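You operate a simulated robot arm through the tools that you are given. There is no shell and no other tool.

You run a simulated two-armed robot. Do the job below in one go: nothing can be reset, and whatever is moved stays where it is left.

TASK
Shut lidded carton 72, label it and put it in the send tray.
Fine: one label from the dispenser, square in the lid's frame, with the teal pad; put the pad back. Set down upright: teal pad.

It is judged by the outcome, as a careful person would: the job done as asked, and still so three seconds after it is handed in. It fails if anything else is knocked over, pushed out of place, dropped, spilled or broken. Lids that push on must go on centred and level and be pressed home; caps that screw on are set level and turned clockwise until they are tight.

THE ROBOT
Two 7-joint arms with fingered hands on one trunk that stands fixed in place. Base frame: the origin is at the foot of the trunk, x ahead of it, y to its left, z up; the work surface is at about z = 87. Units: cm, degrees, N and s.
The left shoulder is at [5, 21.4, 86.9], the right one opposite. With the tool pointing down near the work surface each hand reaches from about 34 to 88 cm from the base axis, measured 20 degrees to its own side. Payload 3 kg a hand.
Tool frame (each hand has its own): the origin (TCP) lies between the finger pads and is the grasp point; the fingertips stand 2.6 cm ahead of it; z points along the fingers, y is the line along which they close. The gripper opens to 13.2 cm. The gripper's body begins 7.3 cm behind the TCP. The gripper is a hand of 3 fingers: y runs from the thumb to the fingers, the wrist lies at [0, 0, -22.9] in the tool frame.
Orientation is that of the tool frame in the base frame, as [roll, pitch, yaw] about the fixed x, y, z axes, in that order (R = Rz(yaw) Ry(pitch) Rx(roll)). With the fingers straight down and closing along the base's y, the tool's x points along the base's -x, its y along +y and its z along -z.

THE INTERFACE
- The arms move only by the tool send_rows. It takes "left_rows", "right_rows" or both (then of equal length, played together; a hand with none holds still); each is a list of rows, each an object (a shift or turn left out is 0) with "translation": the shift along the tool's x, y, z in units of 30 mm (1.0 is 30 mm), a list of three; "dr": the turn, a rotation vector about the tool's x, y, z in units of 5 degrees (1.0 is 5 degrees), a list of three. In form: [{"translation": [x, y, z], "dr": [rx, ry, rz]}, ...]. A call has 1 to 20 rows; each row shifts and turns the commanded pose from where the row before left it, along the tool's axes as they then stand. A call with a number of a shift or a turn outside -1 to 1 is refused whole. Each row takes 0.2 s and may step no farther than 5 cm and 8.6 degrees from the row before; otherwise, the whole call is refused. Where a pose cannot be reached the arm comes as near as it can. A force on the tool above 90 N (or 10 N above the force at the start of the call, whichever is more), or a blocked arm, ends the call early, and 0.2 s more pass. In this call time passes only in rows, and 0.2 s behind the last. It gives the time, the measured TCP pose, the force on the tool (base axes), the opening and the grip force at its end, in the units of the frame above (readings bear some noise), with the torque about the TCP (base axes, N m) and any sound that the robot's microphone picked up.
- Cameras (640 x 400 px; columns grow to the right, rows downward): "scene" is now at [3.45, -0.03, 150.01]; the picture's right is [-0.01, -1.00, 0.00], its down [-0.66, 0.01, -0.75] and it looks along [0.75, -0.01, -0.66] (base axes); focal length 306 px, centre (320, 200). "left" rides on the left gripper at [-6.2, 0.3, -9.2] in its tool frame; the picture's right is [-0.05, -1.00, 0.00], its down [0.83, -0.04, -0.56] and it looks along [0.55, -0.03, 0.83] (tool axes); focal length 230 px, centre (320, 200). "right" rides on the right gripper at [6.2, 0.3, -9.2] in its tool frame; the picture's right is [-0.05, 1.00, 0.00], its down [-0.83, -0.04, -0.56] and it looks along [-0.55, -0.03, 0.83] (tool axes); focal length 230 px, centre (320, 200). There is no depth. A picture from a camera that has moved, and an enlarged one, comes with that camera's place and axes in the base frame and with its lens.
- capture(camera): a new picture of that camera. It takes no simulated time.
- finger_targets(finger1, finger2, thumb_bend, hand): sets how far each is bent, from 0 (flat) to 100 (curled in); at 30 the hand is open as for a grip, at 70 the pads meet at the TCP. One left out holds its place. A second passes; each finger stops where it meets its share of the squeeze, and holds until it gets a number again. It is the only way to open and close the hand. It gives what a move gives, with no picture; readings hold the bend of each and the force on the fingers (four entries, about 0 where the hand has none), thumb and palm.
- pan_tilt(pan, tilt): turns the head with the scene camera to pan (to the left, within 86 degrees either way) and tilt (down, from -29 to 69), counted from straight ahead of the robot. It gives what a move gives.
- zoom(camera, box): a new picture of the part [left, top, right, bottom] of that camera's present view, enlarged. It takes no simulated time.
- sign_off(): hands the job in; it is judged then, once.

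Nothing tells you positions but the pictures and the camera data. Unless the task says otherwise, let go and move clear before handing in.

The tools are called after "Call:" by a JSON object that holds its "fn" and its "kwargs". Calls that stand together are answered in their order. send_rows: Moves the arms, as the interface text tells. Its arguments: {"type":"object","properties":{"left_rows":{"type":"array","items":{"type":"object","properties":{"translation":{"type":"array","items":{"type":"number"}},"dr":{"type":"array","items":{"type":"number"}}}}},"right_rows":{"type":"array","items":{"type":"object","properties":{"translation":{"type":"array","items":{"type":"number"}},"dr":{"type":"array","items":{"type":"number"}}}}}},"required":[]} The other tools are called the same way: finger_targets (finger1, finger2, thumb_bend, hand) moves the fingers one by one; pan_tilt (pan, tilt) turns the head that bears the scene camera; capture (camera) takes a picture; zoom (camera, box) takes an enlarged picture of a part of a camera's view; sign_off () hands the job in.

At the start:

```text
t: 0.0
left_ee_pos: [49.01, 20.91, 122.27]
left_ee_rot: [180.0, 0.0, -179.9]
left_wrist_force: [-0.7, 0.1, -0.3]
left_wrist_torque: [-0.03, 0.0, -0.03]
left_opening: 13.21
left_gripper_force: 0.0
left_shape: jaw
left_bend: [30.0, 30.0, 30.0]
left_finger forces: [0.0, 0.0, 0.1, 0.0, 0.1, 0.0]
right_ee_pos: [49.45, -20.1, 115.82]
right_ee_rot: [-180.0, 0.0, 180.0]
right_wrist_force: [-0.6, 0.2, -0.9]
right_wrist_torque: [0.0, -0.01, 0.04]
right_opening: 13.17
right_gripper_force: 0.1
right_shape: jaw
right_bend: [30.0, 30.0, 30.0]
right_finger forces: [0.0, 0.0, 0.0, 0.0, 0.0, 0.1]
head pan, tilt: [-0.8, 41.4]
```

scene: 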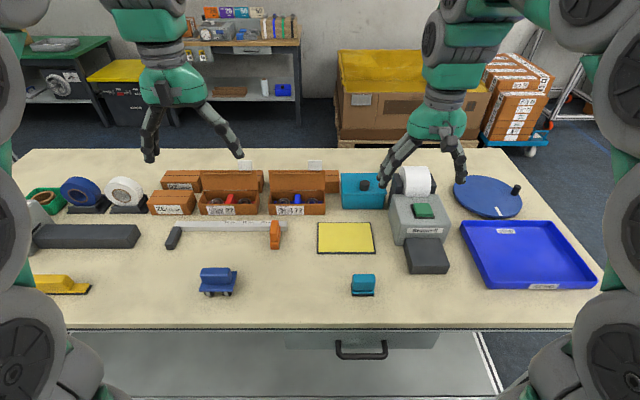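
right: 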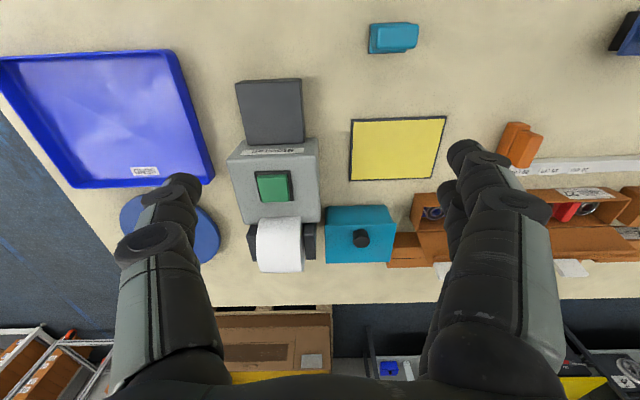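
left: 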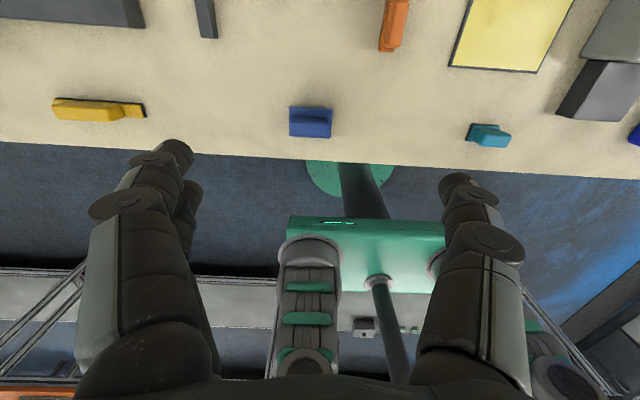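

I see a bench with two open lidded cartons, a label dispenser with a green button, a teal pad in front, a yellow mat and a blue tray at right. I'll look closer to read the labels before moving.

Call:
{"fn": "zoom", "kwargs": {"camera": "scene", "box": [140, 150, 340, 275]}}

Call:
{"fn": "zoom", "kwargs": {"camera": "scene", "box": [300, 150, 460, 300]}}

Call:
{"fn": "zoom", "kwargs": {"camera": "scene", "box": [440, 160, 620, 300]}}

Call:
{"fn": "zoom", "kwargs": {"camera": "scene", "box": [140, 240, 400, 310]}}

Call:
{"fn": "zoom", "kwargs": {"camera": "right", "box": [380, 150, 640, 300]}}

Call:
{"fn": "zoom", "kwargs": {"camera": "right", "box": [200, 0, 460, 290]}}

```text
3.20 times, centred on (240, 212) of scene
camera zoom: at [3.45, -0.03, 150.01], right [-0.01, -1.0, 0.0], down [-0.66, 0.01, -0.75], along [0.75, -0.01, -0.66], focal length 980 px, centre (576, 160)
```

zoom: 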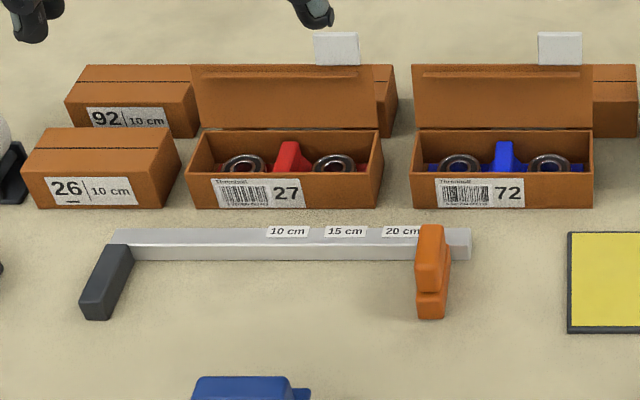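

```text
2.67 times, centred on (380, 225) of scene
camera zoom: at [3.45, -0.03, 150.01], right [-0.01, -1.0, 0.0], down [-0.66, 0.01, -0.75], along [0.75, -0.01, -0.66], focal length 816 px, centre (160, 133)
```

zoom: 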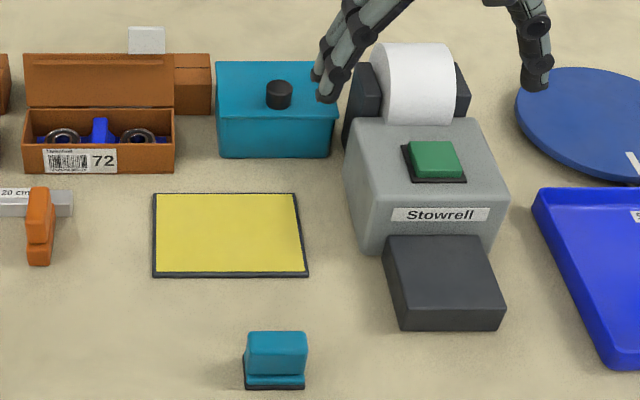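

```text
2.86 times, centred on (530, 230) of scene
camera zoom: at [3.45, -0.03, 150.01], right [-0.01, -1.0, 0.0], down [-0.66, 0.01, -0.75], along [0.75, -0.01, -0.66], focal length 875 px, centre (-280, 114)
```

zoom: 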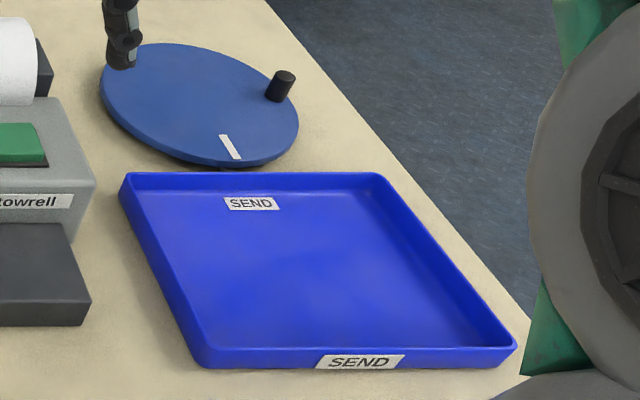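

```text
2.46 times, centred on (270, 275) of scene
camera zoom: at [3.45, -0.03, 150.01], right [-0.01, -1.0, 0.0], down [-0.66, 0.01, -0.75], along [0.75, -0.01, -0.66], focal length 754 px, centre (443, 15)
```

zoom: 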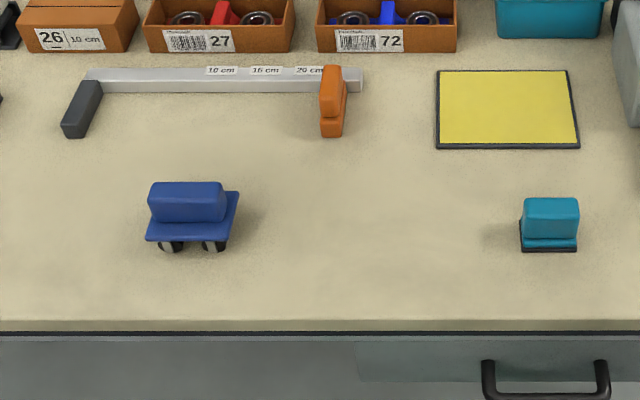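

```text
2.46 times, centred on (510, 225) of right
camera zoom: at [43.27, -19.69, 125.04], right [0.05, 1.0, 0.0], down [0.83, -0.04, 0.56], along [0.55, -0.03, -0.83], focal length 566 px, centre (-148, 138)
```

zoom: 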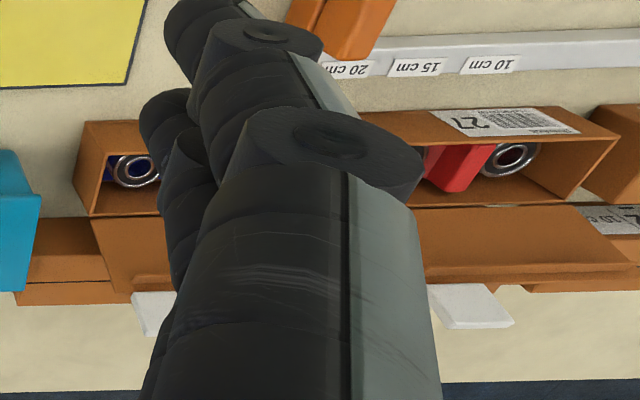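

```text
1.38 times, centred on (330, 145) of right
camera zoom: at [43.27, -19.69, 125.04], right [0.05, 1.0, 0.0], down [0.83, -0.04, 0.56], along [0.55, -0.03, -0.83], focal length 317 px, centre (306, 276)
```

zoom: 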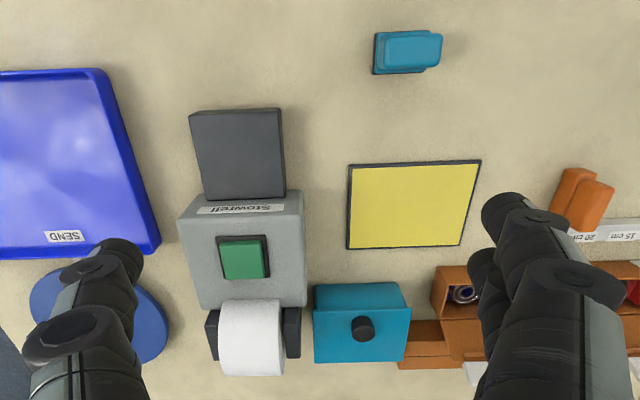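

I take carton 72 to be at about x 68–75, y −2 to 14, the dispenser at about (60, −27) and the pad at about (43, −11). I'll zoom further into the pad, the carton and the dispenser.

Call:
{"fn": "zoom", "kwargs": {"camera": "scene", "box": [340, 262, 388, 302]}}

Call:
{"fn": "zoom", "kwargs": {"camera": "scene", "box": [255, 150, 345, 225]}}

Call:
{"fn": "zoom", "kwargs": {"camera": "scene", "box": [385, 160, 465, 280]}}

Call:
{"fn": "zoom", "kwargs": {"camera": "right", "box": [350, 10, 440, 70]}}

Call:
{"fn": "zoom", "kwargs": {"camera": "right", "box": [215, 60, 335, 290]}}

Call:
{"fn": "zoom", "kwargs": {"camera": "left", "box": [440, 100, 540, 170]}}

```text
10.00 times, centred on (364, 282) of scene
camera zoom: at [3.45, -0.03, 150.01], right [-0.01, -1.0, 0.0], down [-0.66, 0.01, -0.75], along [0.75, -0.01, -0.66], focal length 3061 px, centre (-120, -620)
```

zoom: 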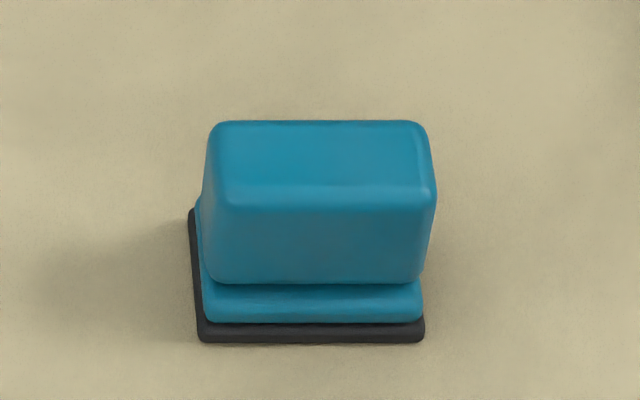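

```text
5.33 times, centred on (300, 188) of scene
camera zoom: at [3.45, -0.03, 150.01], right [-0.01, -1.0, 0.0], down [-0.66, 0.01, -0.75], along [0.75, -0.01, -0.66], focal length 1633 px, centre (427, 267)
```

zoom: 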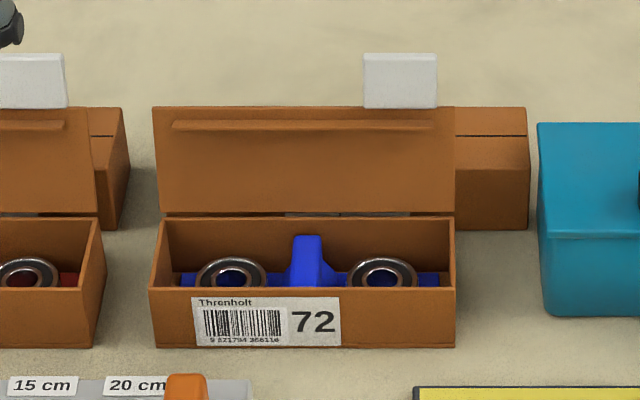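

```text
3.33 times, centred on (425, 220) of scene
camera zoom: at [3.45, -0.03, 150.01], right [-0.01, -1.0, 0.0], down [-0.66, 0.01, -0.75], along [0.75, -0.01, -0.66], focal length 1020 px, centre (-30, 133)
```

zoom: 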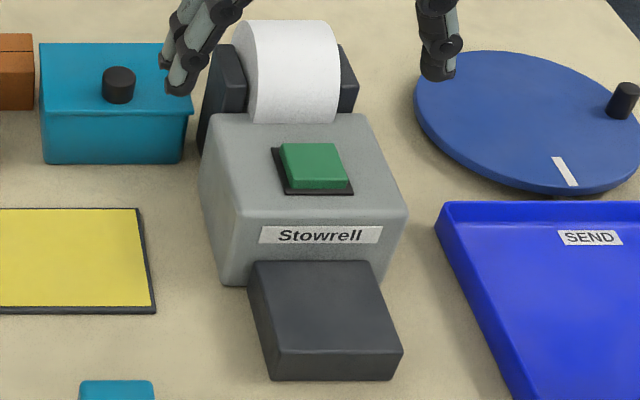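

```text
6.67 times, centred on (395, 40) of right
camera zoom: at [43.27, -19.69, 125.04], right [0.05, 1.0, 0.0], down [0.83, -0.04, 0.56], along [0.55, -0.03, -0.83], focal length 1534 px, centre (-180, 1267)
```

zoom: 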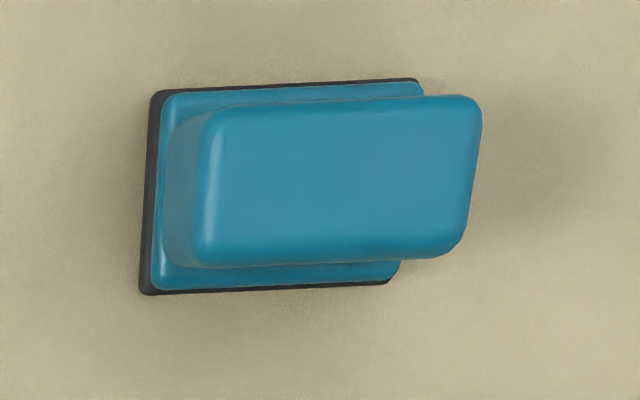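

```text
1.74 times, centred on (275, 175) of right
camera zoom: at [43.27, -19.69, 125.04], right [0.05, 1.0, 0.0], down [0.83, -0.04, 0.56], along [0.55, -0.03, -0.83], focal length 400 px, centre (398, 244)
```

zoom: 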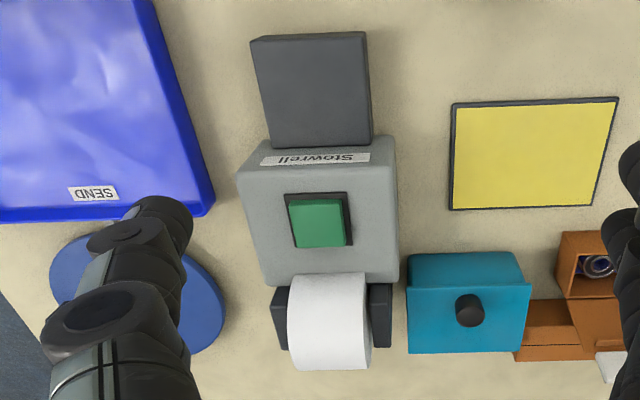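

```text
5.71 times, centred on (490, 135) of left
camera zoom: at [55.3, 21.29, 131.6], right [0.05, -1.0, 0.0], down [-0.83, -0.04, 0.56], along [-0.55, -0.03, -0.83], focal length 1315 px, centre (-651, 571)
```

zoom: 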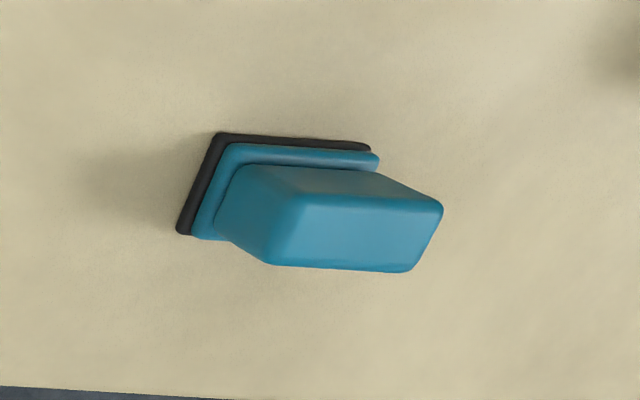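

Carton 72's lid stands open, hinged at about x 74, z 91, with its upper edge at about z 98 and a white tab beyond that. I'll bring the left hand behind the lid, turned so the two fingers face the robot, and close the fingers for pushing.

Call:
{"fn": "send_rows", "kwargs": {"left_rows": [{"translation": [-1, -0.5, 0.3]}, {"translation": [-1, -0.5, 0.3]}, {"translation": [-1, -0.5, 0.3]}, {"translation": [-1, -0.5, 0.3]}, {"translation": [-1, -0.5, 0.3]}, {"translation": [-1, -0.5, 0.3]}, {"translation": [-1, -0.5, 0.3]}, {"translation": [-1, -0.5, 0.3]}, {"translation": [-1, -0.5, 0.3]}, {"translation": [-1, -0.5, 0.3]}]}}

Call:
{"fn": "send_rows", "kwargs": {"left_rows": [{"dr": [0, 0, -1]}, {"dr": [0, 0, -1]}, {"dr": [0, 0, -1]}, {"dr": [0, 0, -1]}, {"dr": [0, 0, -1]}, {"dr": [0, 0, -1]}, {"dr": [0, 0, -1]}, {"dr": [0, 0, -1]}, {"dr": [0, 0, -1]}, {"dr": [0, 0, -1]}, {"dr": [0, 0, -1]}, {"dr": [0, 0, -1]}, {"dr": [0, 0, -1]}, {"dr": [0, 0, -1]}, {"dr": [0, 0, -1]}, {"dr": [0, 0, -1]}, {"dr": [0, 0, -1]}, {"dr": [0, 0, -1]}]}}

Call:
{"fn": "finger_targets", "kwargs": {"hand": "left", "finger1": 70, "finger2": 70, "thumb_bend": 70}}

Call:
{"fn": "capture", "kwargs": {"camera": "scene"}}

Call:
{"fn": "capture", "kwargs": {"camera": "left"}}

```text
t: 2.2
left_ee_pos: [69.78, 9.98, 113.35]
left_ee_rot: [-180.0, 0.0, 180.0]
left_wrist_force: [0.5, 0.1, -0.2]
left_wrist_torque: [0.06, 0.0, 0.02]
left_opening: 13.19
left_gripper_force: 0.1
left_shape: jaw
left_bend: [30.0, 30.0, 30.0]
left_finger forces: [0.0, 0.0, 0.0, 0.0, 0.0, 0.0]
left hand out of reach, approached as far as the arm can: row 7, 8, 9, 10
right_ee_pos: [49.5, -19.98, 115.68]
right_ee_rot: [-180.0, 0.0, 180.0]
right_wrist_force: [0.4, 0.0, 0.0]
right_wrist_torque: [0.01, 0.04, -0.02]
right_opening: 13.15
right_gripper_force: 0.0
right_shape: jaw
right_bend: [30.0, 30.0, 30.0]
right_finger forces: [0.1, 0.1, 0.1, 0.0, 0.0, 0.0]
head pan, tilt: [-0.8, 41.4]
```

```text
t: 6.0
left_ee_pos: [67.14, 12.63, 108.61]
left_ee_rot: [-179.3, 0.1, -90.5]
left_wrist_force: [0.3, 0.8, 0.4]
left_wrist_torque: [-0.02, -0.01, 0.01]
left_opening: 13.17
left_gripper_force: 0.1
left_shape: jaw
left_bend: [30.0, 30.0, 30.0]
left_finger forces: [0.0, 0.1, 0.0, 0.1, 0.1, 0.0]
left hand out of reach, approached as far as the arm can: row 16, 17, 18
right_ee_pos: [49.39, -20.08, 115.74]
right_ee_rot: [180.0, 0.0, 180.0]
right_wrist_force: [-0.5, 0.9, 0.3]
right_wrist_torque: [0.0, 0.01, 0.03]
right_opening: 13.2
right_gripper_force: 0.0
right_shape: jaw
right_bend: [30.0, 30.0, 30.0]
right_finger forces: [0.0, 0.0, 0.0, 0.0, 0.1, 0.0]
head pan, tilt: [-0.8, 41.4]
```

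```text
t: 7.0
left_ee_pos: [67.07, 12.68, 108.67]
left_ee_rot: [-179.2, 0.0, -90.6]
left_wrist_force: [-0.5, -1.0, 0.0]
left_wrist_torque: [0.0, -0.03, 0.01]
left_opening: 0.62
left_gripper_force: 0.0
left_shape: fingers
left_bend: [70.0, 70.0, 70.0]
left_finger forces: [0.1, 0.0, 0.1, 0.0, 0.1, 0.0]
right_ee_pos: [49.39, -20.06, 115.74]
right_ee_rot: [180.0, 0.0, -180.0]
right_wrist_force: [0.7, 0.5, -0.8]
right_wrist_torque: [0.01, -0.06, -0.02]
right_opening: 13.17
right_gripper_force: 0.0
right_shape: jaw
right_bend: [30.0, 30.0, 30.0]
right_finger forces: [0.0, 0.0, 0.1, 0.0, 0.1, 0.1]
head pan, tilt: [-0.8, 41.4]
```

```text
taken
```

scene: 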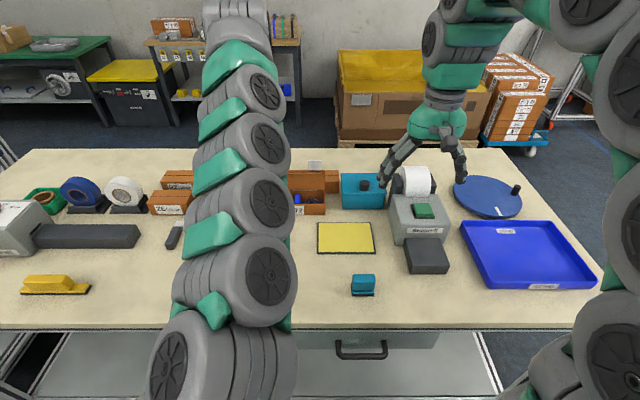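

```text
taken
camera left: at [66.79, 18.86, 118.04], right [1.0, 0.04, 0.01], down [0.03, -0.83, 0.56], along [0.03, -0.55, -0.83], focal length 230 px, centre (320, 200)
```

left: 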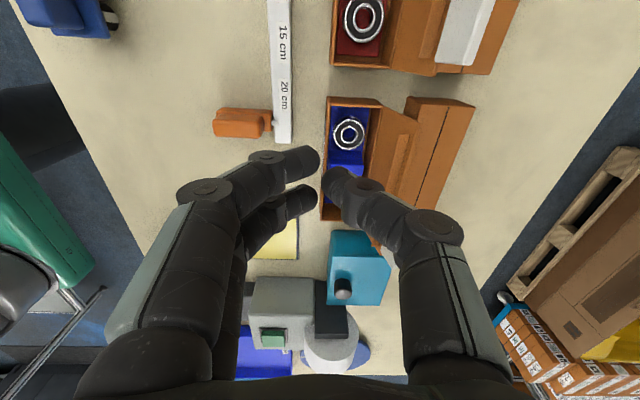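

The left hand can't stand fully vertical at that height and distance, so I'll lean it about 20° so the wrist comes nearer, then check the pose. The carton is undisturbed.

Call:
{"fn": "send_rows", "kwargs": {"left_rows": [{"dr": [1, 0, 0]}, {"dr": [1, 0, 0]}, {"dr": [1, 0, 0]}, {"dr": [1, 0, 0]}]}}

```text
t: 8.0
left_ee_pos: [66.4, 12.66, 114.48]
left_ee_rot: [-159.7, -2.1, -88.2]
left_wrist_force: [-0.3, -0.2, -0.3]
left_wrist_torque: [0.01, 0.02, 0.0]
left_opening: 0.57
left_gripper_force: 0.0
left_shape: fingers
left_bend: [70.0, 70.0, 70.0]
left_finger forces: [0.0, 0.0, 0.1, 0.0, 0.1, 0.1]
left hand out of reach, approached as far as the arm can: row 3, 4
right_ee_pos: [49.42, -20.07, 115.79]
right_ee_rot: [180.0, 0.0, 180.0]
right_wrist_force: [0.0, 0.8, 0.8]
right_wrist_torque: [0.01, -0.03, -0.01]
right_opening: 13.19
right_gripper_force: 0.0
right_shape: jaw
right_bend: [30.0, 30.0, 30.0]
right_finger forces: [0.0, 0.0, 0.1, 0.0, 0.0, 0.0]
head pan, tilt: [-0.8, 41.4]
```

That yaw is near the left wrist's limits. I'll undo it and return to the original hand heading.

Call:
{"fn": "send_rows", "kwargs": {"left_rows": [{"dr": [-1, 0, 0]}, {"dr": [-1, 0, 0]}, {"dr": [-1, 0, 0]}, {"dr": [-1, 0, 0]}]}}

Call:
{"fn": "send_rows", "kwargs": {"left_rows": [{"dr": [0, 0, 1]}, {"dr": [0, 0, 1]}, {"dr": [0, 0, 1]}, {"dr": [0, 0, 1]}, {"dr": [0, 0, 1]}, {"dr": [0, 0, 1]}, {"dr": [0, 0, 1]}, {"dr": [0, 0, 1]}, {"dr": [0, 0, 1]}, {"dr": [0, 0, 1]}, {"dr": [0, 0, 1]}, {"dr": [0, 0, 1]}, {"dr": [0, 0, 1]}, {"dr": [0, 0, 1]}, {"dr": [0, 0, 1]}, {"dr": [0, 0, 1]}, {"dr": [0, 0, 1]}, {"dr": [0, 0, 1]}]}}

```text
t: 9.0
left_ee_pos: [64.9, 14.49, 111.29]
left_ee_rot: [-179.0, 0.1, -90.6]
left_wrist_force: [-1.0, 0.6, 0.8]
left_wrist_torque: [0.0, 0.01, -0.01]
left_opening: 0.57
left_gripper_force: 0.2
left_shape: fingers
left_bend: [70.0, 70.0, 70.0]
left_finger forces: [0.0, 0.0, 0.0, 0.1, 0.0, 0.0]
left hand out of reach, approached as far as the arm can: row 3, 4
right_ee_pos: [49.46, -19.99, 115.86]
right_ee_rot: [180.0, 0.0, -179.9]
right_wrist_force: [0.3, 0.4, 0.5]
right_wrist_torque: [-0.02, 0.02, 0.0]
right_opening: 13.2
right_gripper_force: 0.1
right_shape: jaw
right_bend: [30.0, 30.0, 30.0]
right_finger forces: [0.0, 0.1, 0.1, 0.1, 0.0, 0.2]
head pan, tilt: [-0.8, 41.4]
```

```text
t: 12.8
left_ee_pos: [64.83, 14.49, 111.25]
left_ee_rot: [-179.9, -0.1, 179.9]
left_wrist_force: [0.7, -0.3, -0.8]
left_wrist_torque: [-0.03, -0.01, 0.02]
left_opening: 0.6
left_gripper_force: 0.1
left_shape: fingers
left_bend: [70.0, 70.0, 70.0]
left_finger forces: [0.1, 0.0, 0.0, 0.1, 0.1, 0.0]
right_ee_pos: [49.44, -20.11, 115.74]
right_ee_rot: [180.0, 0.0, 180.0]
right_wrist_force: [-0.5, 0.1, -0.8]
right_wrist_torque: [0.02, 0.01, 0.01]
right_opening: 13.19
right_gripper_force: 0.1
right_shape: jaw
right_bend: [30.0, 30.0, 30.0]
right_finger forces: [0.0, 0.1, 0.0, 0.0, 0.1, 0.1]
head pan, tilt: [-0.8, 41.4]
```

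The hand is back at its normal heading. I'll lean it 25° forward, carry it over and behind the lid at about (79.5, 6, 107), and look with the left camera before going down.

Call:
{"fn": "send_rows", "kwargs": {"left_rows": [{"dr": [0, -1, 0]}, {"dr": [0, -1, 0]}, {"dr": [0, -1, 0]}, {"dr": [0, -1, 0]}, {"dr": [0, -1, 0]}, {"translation": [-0.64, -0.472, 0.56]}, {"translation": [-0.64, -0.472, 0.56]}, {"translation": [-0.64, -0.472, 0.56]}, {"translation": [-0.64, -0.472, 0.56]}, {"translation": [-0.64, -0.472, 0.56]}, {"translation": [-0.64, -0.472, 0.56]}]}}

Call:
{"fn": "capture", "kwargs": {"camera": "left"}}

Call:
{"fn": "capture", "kwargs": {"camera": "scene"}}

```text
t: 15.4
left_ee_pos: [79.55, 5.45, 111.59]
left_ee_rot: [176.4, 29.1, 178.4]
left_wrist_force: [1.1, 0.6, -1.0]
left_wrist_torque: [-0.03, 0.03, -0.03]
left_opening: 0.59
left_gripper_force: 0.1
left_shape: fingers
left_bend: [70.0, 70.0, 70.0]
left_finger forces: [0.0, 0.0, 0.0, 0.0, 0.1, 0.0]
left hand out of reach, approached as far as the arm can: row 5
right_ee_pos: [49.43, -20.13, 115.68]
right_ee_rot: [-180.0, 0.0, 179.9]
right_wrist_force: [-0.6, -0.3, -0.3]
right_wrist_torque: [0.0, 0.04, 0.0]
right_opening: 13.19
right_gripper_force: 0.0
right_shape: jaw
right_bend: [30.0, 30.0, 30.0]
right_finger forces: [0.0, 0.0, 0.0, 0.0, 0.0, 0.0]
head pan, tilt: [-0.8, 41.4]
stopped in row 11 (left hand): the arm was blocked; the commanded pose is now the measured one
```

```text
taken
camera left: at [80.58, 5.21, 122.74], right [0.05, -1.0, -0.03], down [-1.0, -0.05, 0.08], along [-0.08, 0.03, -1.0], focal length 230 px, centre (320, 200)
```

left: 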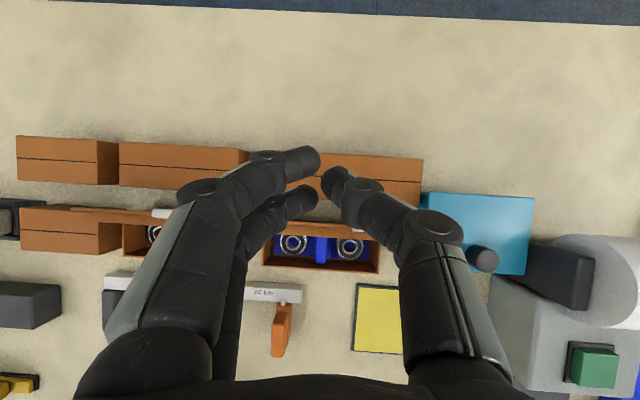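

```text
taken
```

scene: 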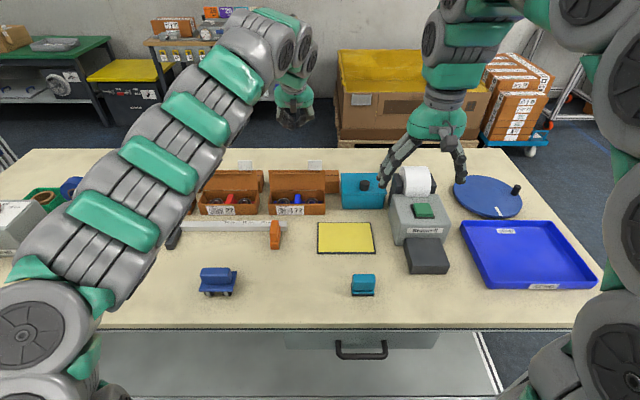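

The hand is behind and above the lid at z 111.6, a little higher than commanded. I'll go down in small steps and read the pose.

Call:
{"fn": "send_rows", "kwargs": {"left_rows": [{"translation": [0.24, 0, 0.436]}, {"translation": [0.24, 0, 0.436]}, {"translation": [0.24, 0, 0.436]}]}}

```text
t: 16.2
left_ee_pos: [79.49, 5.69, 106.86]
left_ee_rot: [176.4, 28.9, 178.6]
left_wrist_force: [-0.1, -0.4, -0.7]
left_wrist_torque: [0.0, -0.03, -0.02]
left_opening: 0.59
left_gripper_force: 0.1
left_shape: fingers
left_bend: [70.0, 70.0, 70.0]
left_finger forces: [0.0, 0.1, 0.0, 0.0, 0.0, 0.1]
right_ee_pos: [49.38, -19.98, 115.93]
right_ee_rot: [179.9, 0.0, -179.9]
right_wrist_force: [-0.3, -0.3, 0.0]
right_wrist_torque: [0.03, -0.01, 0.0]
right_opening: 13.19
right_gripper_force: 0.0
right_shape: jaw
right_bend: [30.0, 30.0, 30.0]
right_finger forces: [0.0, 0.1, 0.1, 0.0, 0.1, 0.1]
head pan, tilt: [-0.8, 41.4]
```

The descent works: the hand is at (79.5, 5.7, 106.9). I'll check it against the lid before going lower.

Call:
{"fn": "zoom", "kwargs": {"camera": "scene", "box": [230, 90, 390, 220]}}

Call:
{"fn": "zoom", "kwargs": {"camera": "left", "box": [160, 100, 480, 300]}}

```text
3.08 times, centred on (310, 155) of scene
camera zoom: at [3.45, -0.03, 150.01], right [-0.01, -1.0, 0.0], down [-0.66, 0.01, -0.75], along [0.75, -0.01, -0.66], focal length 942 px, centre (351, 338)
```

zoom: 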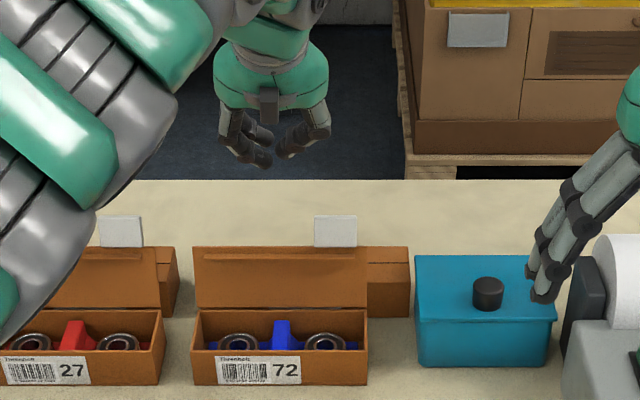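

```text
2.00 times, centred on (320, 200) of left
camera zoom: at [80.64, 5.45, 118.12], right [0.05, -1.0, -0.03], down [-1.0, -0.05, 0.08], along [-0.08, 0.03, -1.0], focal length 460 px, centre (320, 200)
```

zoom: 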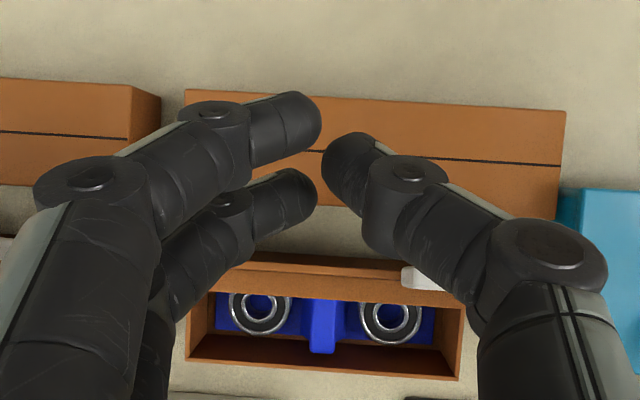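

The fingers are clear behind the lid, over the low box at z 94. I'll lower to about TCP z 100 so the tip sits just behind the lid's upper edge.

Call:
{"fn": "send_rows", "kwargs": {"left_rows": [{"translation": [0.28, 0, 0.5]}, {"translation": [0.28, 0, 0.5]}, {"translation": [0.28, 0, 0.5]}, {"translation": [0.28, 0, 0.5]}]}}

Call:
{"fn": "zoom", "kwargs": {"camera": "scene", "box": [230, 90, 390, 220]}}

Call:
{"fn": "capture", "kwargs": {"camera": "left"}}

```text
t: 17.2
left_ee_pos: [79.69, 6.26, 100.27]
left_ee_rot: [176.4, 28.9, 178.5]
left_wrist_force: [0.6, -1.4, -0.5]
left_wrist_torque: [0.01, -0.01, 0.01]
left_opening: 0.57
left_gripper_force: 0.1
left_shape: fingers
left_bend: [70.0, 70.0, 70.0]
left_finger forces: [0.1, 0.0, 0.1, 0.0, 0.0, 0.1]
right_ee_pos: [49.39, -19.98, 115.84]
right_ee_rot: [-179.9, 0.0, 179.9]
right_wrist_force: [-0.7, 0.0, -1.2]
right_wrist_torque: [0.02, -0.01, 0.0]
right_opening: 13.2
right_gripper_force: 0.1
right_shape: jaw
right_bend: [30.0, 30.0, 30.0]
right_finger forces: [0.0, 0.0, 0.0, 0.0, 0.0, 0.0]
head pan, tilt: [-0.8, 41.4]
```

```text
3.08 times, centred on (310, 155) of scene
camera zoom: at [3.45, -0.03, 150.01], right [-0.01, -1.0, 0.0], down [-0.66, 0.01, -0.75], along [0.75, -0.01, -0.66], focal length 942 px, centre (351, 338)
```

zoom: 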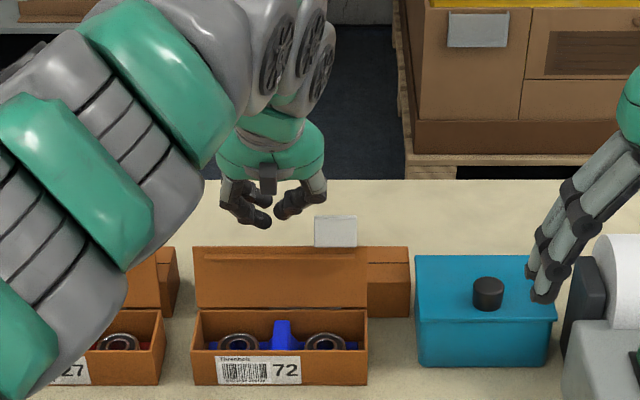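

```text
taken
camera left: at [80.62, 5.93, 111.4], right [0.05, -1.0, -0.03], down [-1.0, -0.05, 0.08], along [-0.08, 0.03, -1.0], focal length 230 px, centre (320, 200)
```

left: 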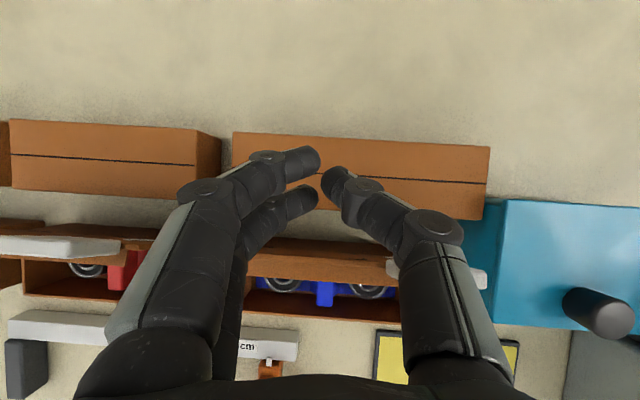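

The tip is still just above the lid's edge in line of sight. I'll shift 2.5 cm left to stay off the tab and lower 2 cm.

Call:
{"fn": "send_rows", "kwargs": {"left_rows": [{"translation": [0, 0.42, 0]}, {"translation": [0, 0.42, 0]}, {"translation": [0.17, 0, 0.3]}, {"translation": [0.17, 0, 0.3]}]}}

Call:
{"fn": "zoom", "kwargs": {"camera": "scene", "box": [230, 90, 390, 220]}}

Call:
{"fn": "capture", "kwargs": {"camera": "left"}}

```text
t: 18.2
left_ee_pos: [79.44, 8.82, 98.13]
left_ee_rot: [176.4, 28.9, 178.5]
left_wrist_force: [0.1, -0.4, -0.6]
left_wrist_torque: [-0.01, 0.01, 0.01]
left_opening: 0.56
left_gripper_force: 0.1
left_shape: fingers
left_bend: [70.0, 70.0, 70.0]
left_finger forces: [0.1, 0.1, 0.0, 0.0, 0.0, 0.0]
right_ee_pos: [49.33, -20.06, 115.82]
right_ee_rot: [-180.0, 0.0, 180.0]
right_wrist_force: [0.6, -0.2, 0.5]
right_wrist_torque: [-0.02, 0.03, 0.02]
right_opening: 13.2
right_gripper_force: 0.0
right_shape: jaw
right_bend: [30.0, 30.0, 30.0]
right_finger forces: [0.0, 0.0, 0.0, 0.0, 0.0, 0.0]
head pan, tilt: [-0.8, 41.4]
```

```text
3.08 times, centred on (310, 155) of scene
camera zoom: at [3.45, -0.03, 150.01], right [-0.01, -1.0, 0.0], down [-0.66, 0.01, -0.75], along [0.75, -0.01, -0.66], focal length 942 px, centre (351, 338)
```

zoom: 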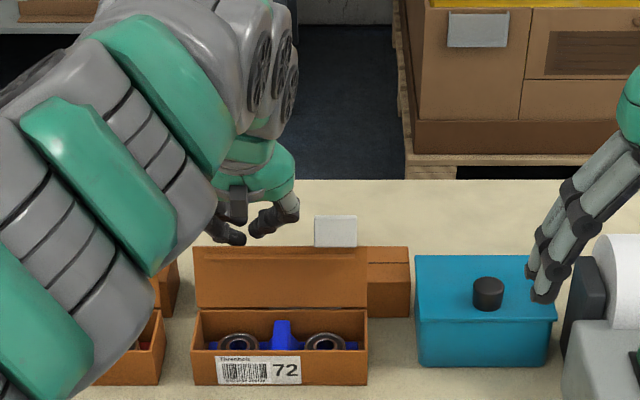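

```text
taken
camera left: at [80.49, 8.53, 109.34], right [0.05, -1.0, -0.03], down [-1.0, -0.05, 0.08], along [-0.08, 0.03, -1.0], focal length 230 px, centre (320, 200)
```

left: 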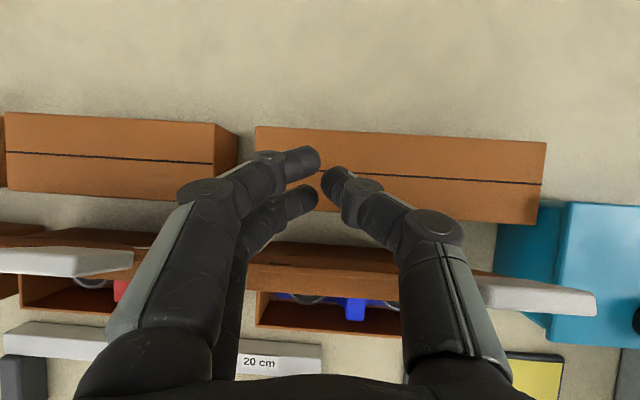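

The fingertips are at about z 96, behind the lid's edge at about 97.6. I'll push toward the robot in small steps.

Call:
{"fn": "send_rows", "kwargs": {"left_rows": [{"translation": [0.437, 0, -0.243]}, {"translation": [0.437, 0, -0.243]}, {"translation": [0.437, 0, -0.243]}]}}

Call:
{"fn": "zoom", "kwargs": {"camera": "scene", "box": [230, 90, 390, 220]}}

```text
t: 19.0
left_ee_pos: [77.05, 9.17, 99.33]
left_ee_rot: [176.4, 28.8, 178.4]
left_wrist_force: [-0.7, -0.4, -0.1]
left_wrist_torque: [-0.03, -0.01, 0.0]
left_opening: 0.54
left_gripper_force: 0.0
left_shape: fingers
left_bend: [70.0, 70.0, 70.0]
left_finger forces: [0.0, 0.1, 0.0, 0.1, 0.0, 0.0]
left hand out of reach, approached as far as the arm can: row 2, 3
right_ee_pos: [49.41, -20.09, 115.76]
right_ee_rot: [-180.0, 0.0, -179.9]
right_wrist_force: [-0.4, -0.5, -0.3]
right_wrist_torque: [-0.02, 0.0, 0.02]
right_opening: 13.21
right_gripper_force: 0.2
right_shape: jaw
right_bend: [30.0, 30.0, 30.0]
right_finger forces: [0.0, 0.0, 0.0, 0.1, 0.1, 0.1]
head pan, tilt: [-0.8, 41.4]
```

```text
3.08 times, centred on (310, 155) of scene
camera zoom: at [3.45, -0.03, 150.01], right [-0.01, -1.0, 0.0], down [-0.66, 0.01, -0.75], along [0.75, -0.01, -0.66], focal length 942 px, centre (351, 338)
```

zoom: 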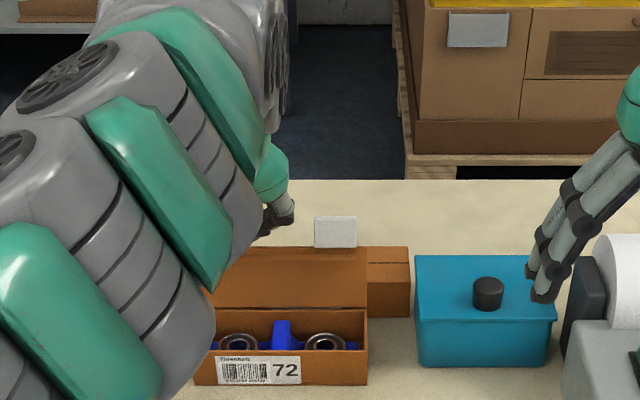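

The lean limits the joint now that the hand is closer in, so I'll turn it back to vertical here, which is reachable at this spot.

Call:
{"fn": "send_rows", "kwargs": {"left_rows": [{"dr": [0, 1, 0]}, {"dr": [0, 1, 0]}, {"dr": [0, 1, 0]}, {"dr": [0, 1, 0]}, {"dr": [0, 1, 0]}, {"dr": [0, 0.8, 0]}]}}

Call:
{"fn": "zoom", "kwargs": {"camera": "scene", "box": [230, 90, 390, 220]}}

Call:
{"fn": "capture", "kwargs": {"camera": "left"}}

```text
t: 20.2
left_ee_pos: [75.55, 10.12, 100.0]
left_ee_rot: [177.1, 7.6, -179.9]
left_wrist_force: [4.2, -1.4, 35.9]
left_wrist_torque: [-0.2, 0.11, 0.06]
left_opening: 0.44
left_gripper_force: 20.2
left_shape: fingers
left_bend: [70.0, 76.0, 72.0]
left_finger forces: [0.0, 25.3, 0.0, 0.0, 16.0, 0.0]
left hand out of reach, approached as far as the arm can: row 4, 5
right_ee_pos: [49.41, -19.92, 115.81]
right_ee_rot: [180.0, 0.0, -179.9]
right_wrist_force: [-0.3, 0.0, 0.0]
right_wrist_torque: [-0.01, 0.03, -0.03]
right_opening: 13.19
right_gripper_force: 0.1
right_shape: jaw
right_bend: [30.0, 30.0, 30.0]
right_finger forces: [0.0, 0.1, 0.0, 0.0, 0.0, 0.0]
head pan, tilt: [-0.8, 41.4]
stopped in row 5 (left hand): the force on the tool passed its limit at 100 N (the readings are from after the stop); the commanded pose is now the measured one
```

```text
3.08 times, centred on (310, 155) of scene
camera zoom: at [3.42, -0.04, 150.01], right [-0.01, -1.0, 0.0], down [-0.66, 0.01, -0.75], along [0.75, -0.01, -0.66], focal length 942 px, centre (351, 338)
```

zoom: 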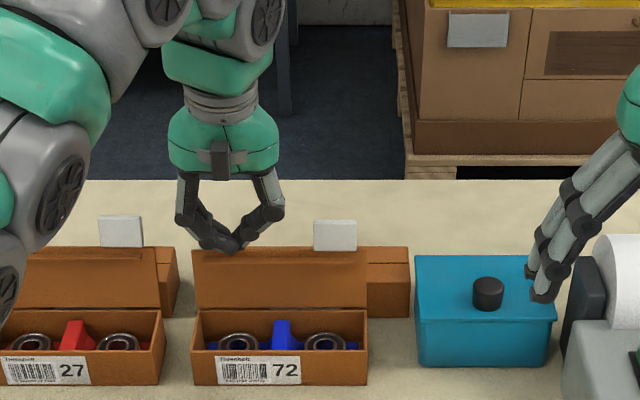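

```text
taken
camera left: at [80.6, 9.89, 110.05], right [0.06, -1.0, -0.04], down [-0.9, -0.07, 0.44], along [-0.44, 0.01, -0.9], focal length 230 px, centre (320, 200)
```

left: 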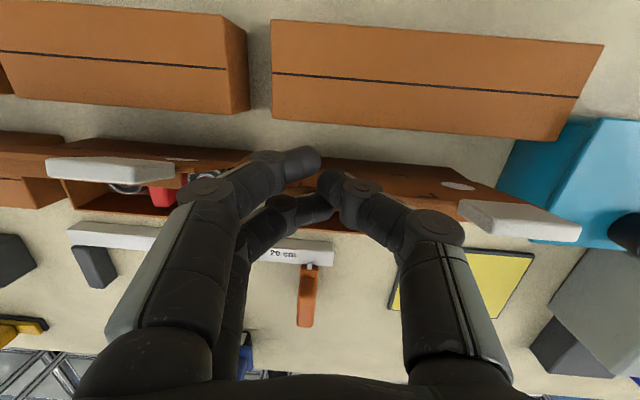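

The arm changed elbow posture and a fingertip is pressing down on the lid's edge, so I'm lifting straight away. The carton looks unmoved.

Call:
{"fn": "send_rows", "kwargs": {"left_rows": [{"translation": [0, 0, -0.5]}, {"translation": [0, 0, -0.5]}, {"translation": [0, 0, -0.5]}]}}

Call:
{"fn": "zoom", "kwargs": {"camera": "scene", "box": [230, 90, 390, 220]}}

Call:
{"fn": "capture", "kwargs": {"camera": "left"}}

```text
t: 21.0
left_ee_pos: [74.65, 10.17, 102.53]
left_ee_rot: [177.2, 7.6, -180.0]
left_wrist_force: [0.4, 0.2, -0.4]
left_wrist_torque: [0.0, -0.01, 0.01]
left_opening: 0.56
left_gripper_force: 0.0
left_shape: fingers
left_bend: [70.0, 70.0, 70.0]
left_finger forces: [0.1, 0.1, 0.1, 0.0, 0.1, 0.0]
left hand out of reach, approached as far as the arm can: row 2, 3
right_ee_pos: [49.44, -20.04, 115.79]
right_ee_rot: [-180.0, 0.0, -180.0]
right_wrist_force: [0.4, -0.3, -0.9]
right_wrist_torque: [0.0, 0.0, -0.03]
right_opening: 13.2
right_gripper_force: 0.0
right_shape: jaw
right_bend: [30.0, 30.0, 30.0]
right_finger forces: [0.1, 0.0, 0.0, 0.1, 0.0, 0.1]
head pan, tilt: [-0.8, 41.4]
```

```text
3.08 times, centred on (310, 155) of scene
camera zoom: at [3.45, -0.03, 150.01], right [-0.01, -1.0, 0.0], down [-0.66, 0.01, -0.75], along [0.75, -0.01, -0.66], focal length 942 px, centre (351, 338)
```

zoom: 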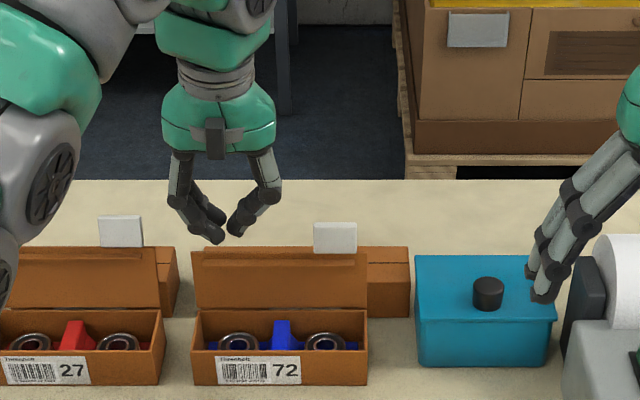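

```text
taken
camera left: at [79.61, 9.96, 112.56], right [0.06, -1.0, -0.04], down [-0.9, -0.07, 0.44], along [-0.44, 0.01, -0.9], focal length 230 px, centre (320, 200)
```

left: 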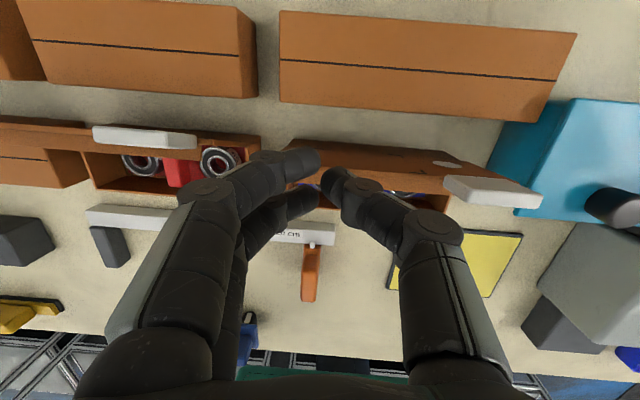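

The lid and carton are still in place. I'll curl the two fingers away so only the thumb hangs lowest, which needs less reach behind the lid.

Call:
{"fn": "finger_targets", "kwargs": {"hand": "left", "thumb_bend": 48}}

Call:
{"fn": "finger_targets", "kwargs": {"hand": "left", "finger1": 100, "finger2": 100}}

Call:
{"fn": "capture", "kwargs": {"camera": "left"}}

Call:
{"fn": "zoom", "kwargs": {"camera": "scene", "box": [230, 90, 390, 220]}}

```text
t: 22.0
left_ee_pos: [74.68, 10.13, 102.45]
left_ee_rot: [177.2, 7.5, -179.9]
left_wrist_force: [0.0, 0.2, -0.5]
left_wrist_torque: [-0.02, -0.03, -0.03]
left_opening: 3.92
left_gripper_force: 0.2
left_shape: fingers
left_bend: [70.0, 70.0, 48.0]
left_finger forces: [0.1, 0.1, 0.1, 0.0, 0.0, 0.0]
right_ee_pos: [49.3, -20.0, 115.76]
right_ee_rot: [-179.9, -0.1, 180.0]
right_wrist_force: [-0.7, 0.3, 0.3]
right_wrist_torque: [-0.02, -0.02, 0.0]
right_opening: 13.2
right_gripper_force: 0.1
right_shape: jaw
right_bend: [30.0, 30.0, 30.0]
right_finger forces: [0.0, 0.0, 0.0, 0.0, 0.0, 0.0]
head pan, tilt: [-0.8, 41.4]
```

```text
t: 23.0
left_ee_pos: [74.66, 10.09, 102.4]
left_ee_rot: [177.2, 7.5, 180.0]
left_wrist_force: [-0.9, -0.4, 0.5]
left_wrist_torque: [-0.01, 0.02, -0.01]
left_opening: 4.55
left_gripper_force: 0.0
left_shape: fingers
left_bend: [100.0, 100.0, 48.0]
left_finger forces: [0.1, 0.0, 0.0, 0.1, 0.0, 0.0]
right_ee_pos: [49.43, -19.93, 115.78]
right_ee_rot: [-179.9, 0.0, 180.0]
right_wrist_force: [-0.7, 0.1, -0.6]
right_wrist_torque: [-0.02, 0.02, 0.02]
right_opening: 13.2
right_gripper_force: 0.1
right_shape: jaw
right_bend: [30.0, 30.0, 30.0]
right_finger forces: [0.1, 0.1, 0.0, 0.0, 0.1, 0.0]
head pan, tilt: [-0.8, 41.4]
```

```text
taken
camera left: at [79.62, 9.96, 112.58], right [0.06, -1.0, -0.04], down [-0.9, -0.07, 0.44], along [-0.44, 0.01, -0.9], focal length 230 px, centre (320, 200)
```

left: 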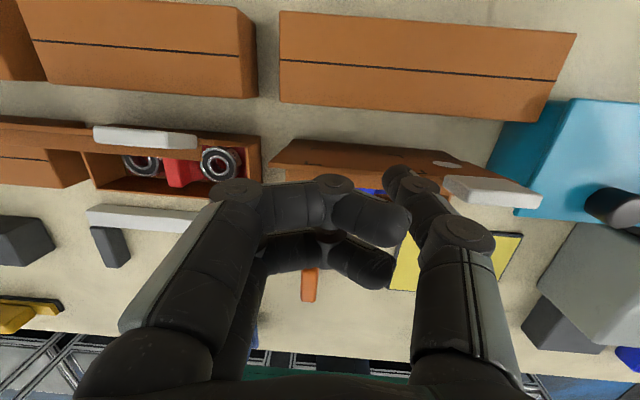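

```text
3.08 times, centred on (310, 155) of scene
camera zoom: at [3.45, -0.03, 150.01], right [-0.01, -1.0, 0.0], down [-0.66, 0.01, -0.75], along [0.75, -0.01, -0.66], focal length 942 px, centre (351, 338)
```

zoom: 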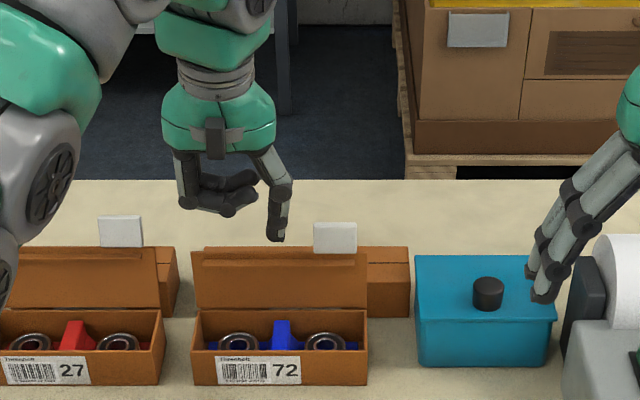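

The thumb is now a clear downward prong. I'll move it over and behind the lid's edge at this height.

Call:
{"fn": "send_rows", "kwargs": {"left_rows": [{"translation": [-0.5, 0, 0.066]}, {"translation": [-0.5, 0, 0.066]}]}}

```text
t: 23.6
left_ee_pos: [75.23, 11.24, 101.68]
left_ee_rot: [177.0, 7.4, 180.0]
left_wrist_force: [0.5, -0.2, -0.4]
left_wrist_torque: [-0.03, 0.03, 0.01]
left_opening: 4.54
left_gripper_force: 0.1
left_shape: fingers
left_bend: [100.0, 100.0, 48.0]
left_finger forces: [0.1, 0.1, 0.1, 0.0, 0.0, 0.0]
left hand out of reach, approached as far as the arm can: row 1, 2
right_ee_pos: [49.45, -20.06, 115.72]
right_ee_rot: [180.0, 0.0, -180.0]
right_wrist_force: [-0.9, 0.0, -0.8]
right_wrist_torque: [-0.04, 0.01, 0.0]
right_opening: 13.18
right_gripper_force: 0.0
right_shape: jaw
right_bend: [30.0, 30.0, 30.0]
right_finger forces: [0.0, 0.0, 0.1, 0.0, 0.0, 0.0]
head pan, tilt: [-0.8, 41.4]
```

Reach is limited in this heading. The better way is a hand turned about 70° so the open thumb lies on the far side, with the palm staying well within reach. I'll back off, level the hand and turn it.

Call:
{"fn": "send_rows", "kwargs": {"left_rows": [{"translation": [0.7, 0, -0.7]}, {"translation": [0.7, 0, -0.7], "dr": [0, 0.5, 0]}, {"translation": [0.7, 0, -0.7], "dr": [0, 0.5, 0]}, {"translation": [0.7, 0, 0], "dr": [-0.3, 0.5, 0]}, {"translation": [0.5, 0, 0], "dr": [-0.3, 0, 0]}]}}

Call:
{"fn": "send_rows", "kwargs": {"left_rows": [{"dr": [0, 0, -1]}, {"dr": [0, 0, -1]}, {"dr": [0, 0, -1]}, {"dr": [0, 0, -1]}, {"dr": [0, 0, -1]}, {"dr": [0, 0, -1]}, {"dr": [0, 0, -1]}, {"dr": [0, 0, -1]}, {"dr": [0, 0, -1]}, {"dr": [0, 0, -1]}, {"dr": [0, 0, -1]}, {"dr": [0, 0, -1]}, {"dr": [0, 0, -1]}, {"dr": [0, 0, -1]}]}}

Call:
{"fn": "finger_targets", "kwargs": {"hand": "left", "thumb_bend": 38}}

Call:
{"fn": "capture", "kwargs": {"camera": "left"}}

Call:
{"fn": "capture", "kwargs": {"camera": "scene"}}

```text
t: 24.8
left_ee_pos: [64.61, 10.75, 107.05]
left_ee_rot: [174.1, -0.2, -179.5]
left_wrist_force: [-0.2, -0.4, -0.6]
left_wrist_torque: [0.0, 0.0, 0.01]
left_opening: 4.56
left_gripper_force: 0.1
left_shape: fingers
left_bend: [100.0, 100.0, 48.0]
left_finger forces: [0.0, 0.1, 0.0, 0.1, 0.0, 0.0]
right_ee_pos: [49.38, -20.11, 115.81]
right_ee_rot: [-180.0, 0.1, -179.9]
right_wrist_force: [-0.8, -0.1, 0.4]
right_wrist_torque: [-0.01, -0.03, -0.01]
right_opening: 13.18
right_gripper_force: 0.1
right_shape: jaw
right_bend: [30.0, 30.0, 30.0]
right_finger forces: [0.1, 0.1, 0.0, 0.0, 0.0, 0.0]
head pan, tilt: [-0.8, 41.4]
```

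```text
t: 27.8
left_ee_pos: [64.72, 10.91, 106.94]
left_ee_rot: [178.0, 5.5, -109.7]
left_wrist_force: [-0.1, -0.4, -0.1]
left_wrist_torque: [-0.04, 0.03, -0.03]
left_opening: 4.58
left_gripper_force: 0.0
left_shape: fingers
left_bend: [100.0, 100.0, 48.0]
left_finger forces: [0.0, 0.0, 0.0, 0.0, 0.0, 0.0]
right_ee_pos: [49.45, -19.94, 115.81]
right_ee_rot: [180.0, 0.0, 179.9]
right_wrist_force: [-0.5, 0.5, -0.6]
right_wrist_torque: [0.02, 0.0, 0.02]
right_opening: 13.17
right_gripper_force: 0.0
right_shape: jaw
right_bend: [30.0, 30.0, 30.0]
right_finger forces: [0.0, 0.1, 0.0, 0.0, 0.0, 0.0]
head pan, tilt: [-0.8, 41.4]
```

```text
t: 28.8
left_ee_pos: [64.61, 10.98, 106.95]
left_ee_rot: [178.0, 5.3, -109.8]
left_wrist_force: [-0.1, -0.8, -0.6]
left_wrist_torque: [-0.02, -0.02, -0.01]
left_opening: 5.17
left_gripper_force: 0.0
left_shape: fingers
left_bend: [100.0, 100.0, 38.0]
left_finger forces: [0.1, 0.0, 0.0, 0.0, 0.0, 0.0]
right_ee_pos: [49.34, -20.03, 115.77]
right_ee_rot: [180.0, 0.0, -180.0]
right_wrist_force: [-0.2, -0.5, -0.7]
right_wrist_torque: [0.01, -0.01, 0.01]
right_opening: 13.16
right_gripper_force: 0.1
right_shape: jaw
right_bend: [30.0, 30.0, 30.0]
right_finger forces: [0.0, 0.0, 0.0, 0.1, 0.0, 0.1]
head pan, tilt: [-0.8, 41.4]
```

```text
taken
camera left: at [66.63, 15.77, 116.91], right [0.96, -0.29, -0.03], down [-0.24, -0.85, 0.47], along [-0.16, -0.45, -0.88], focal length 230 px, centre (320, 200)
```

left: 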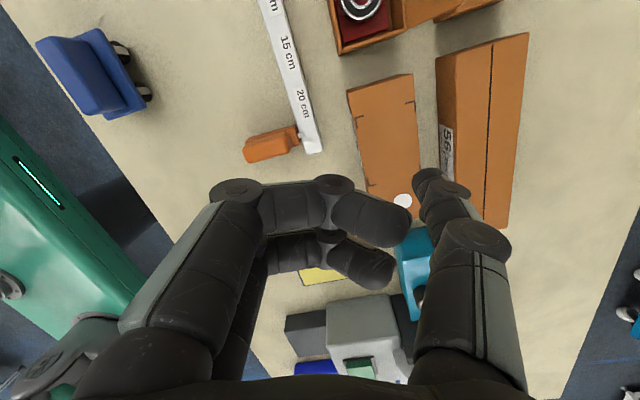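

```text
taken
```

scene: 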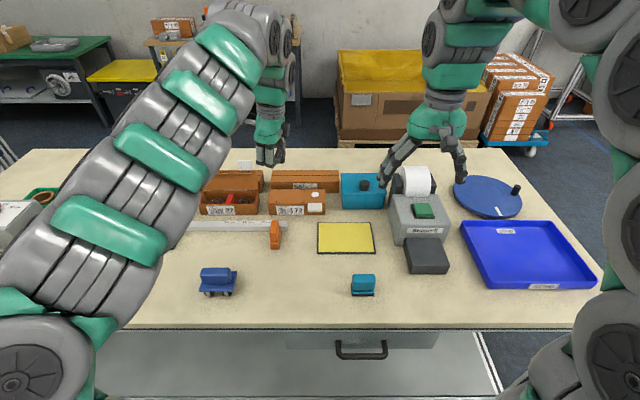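

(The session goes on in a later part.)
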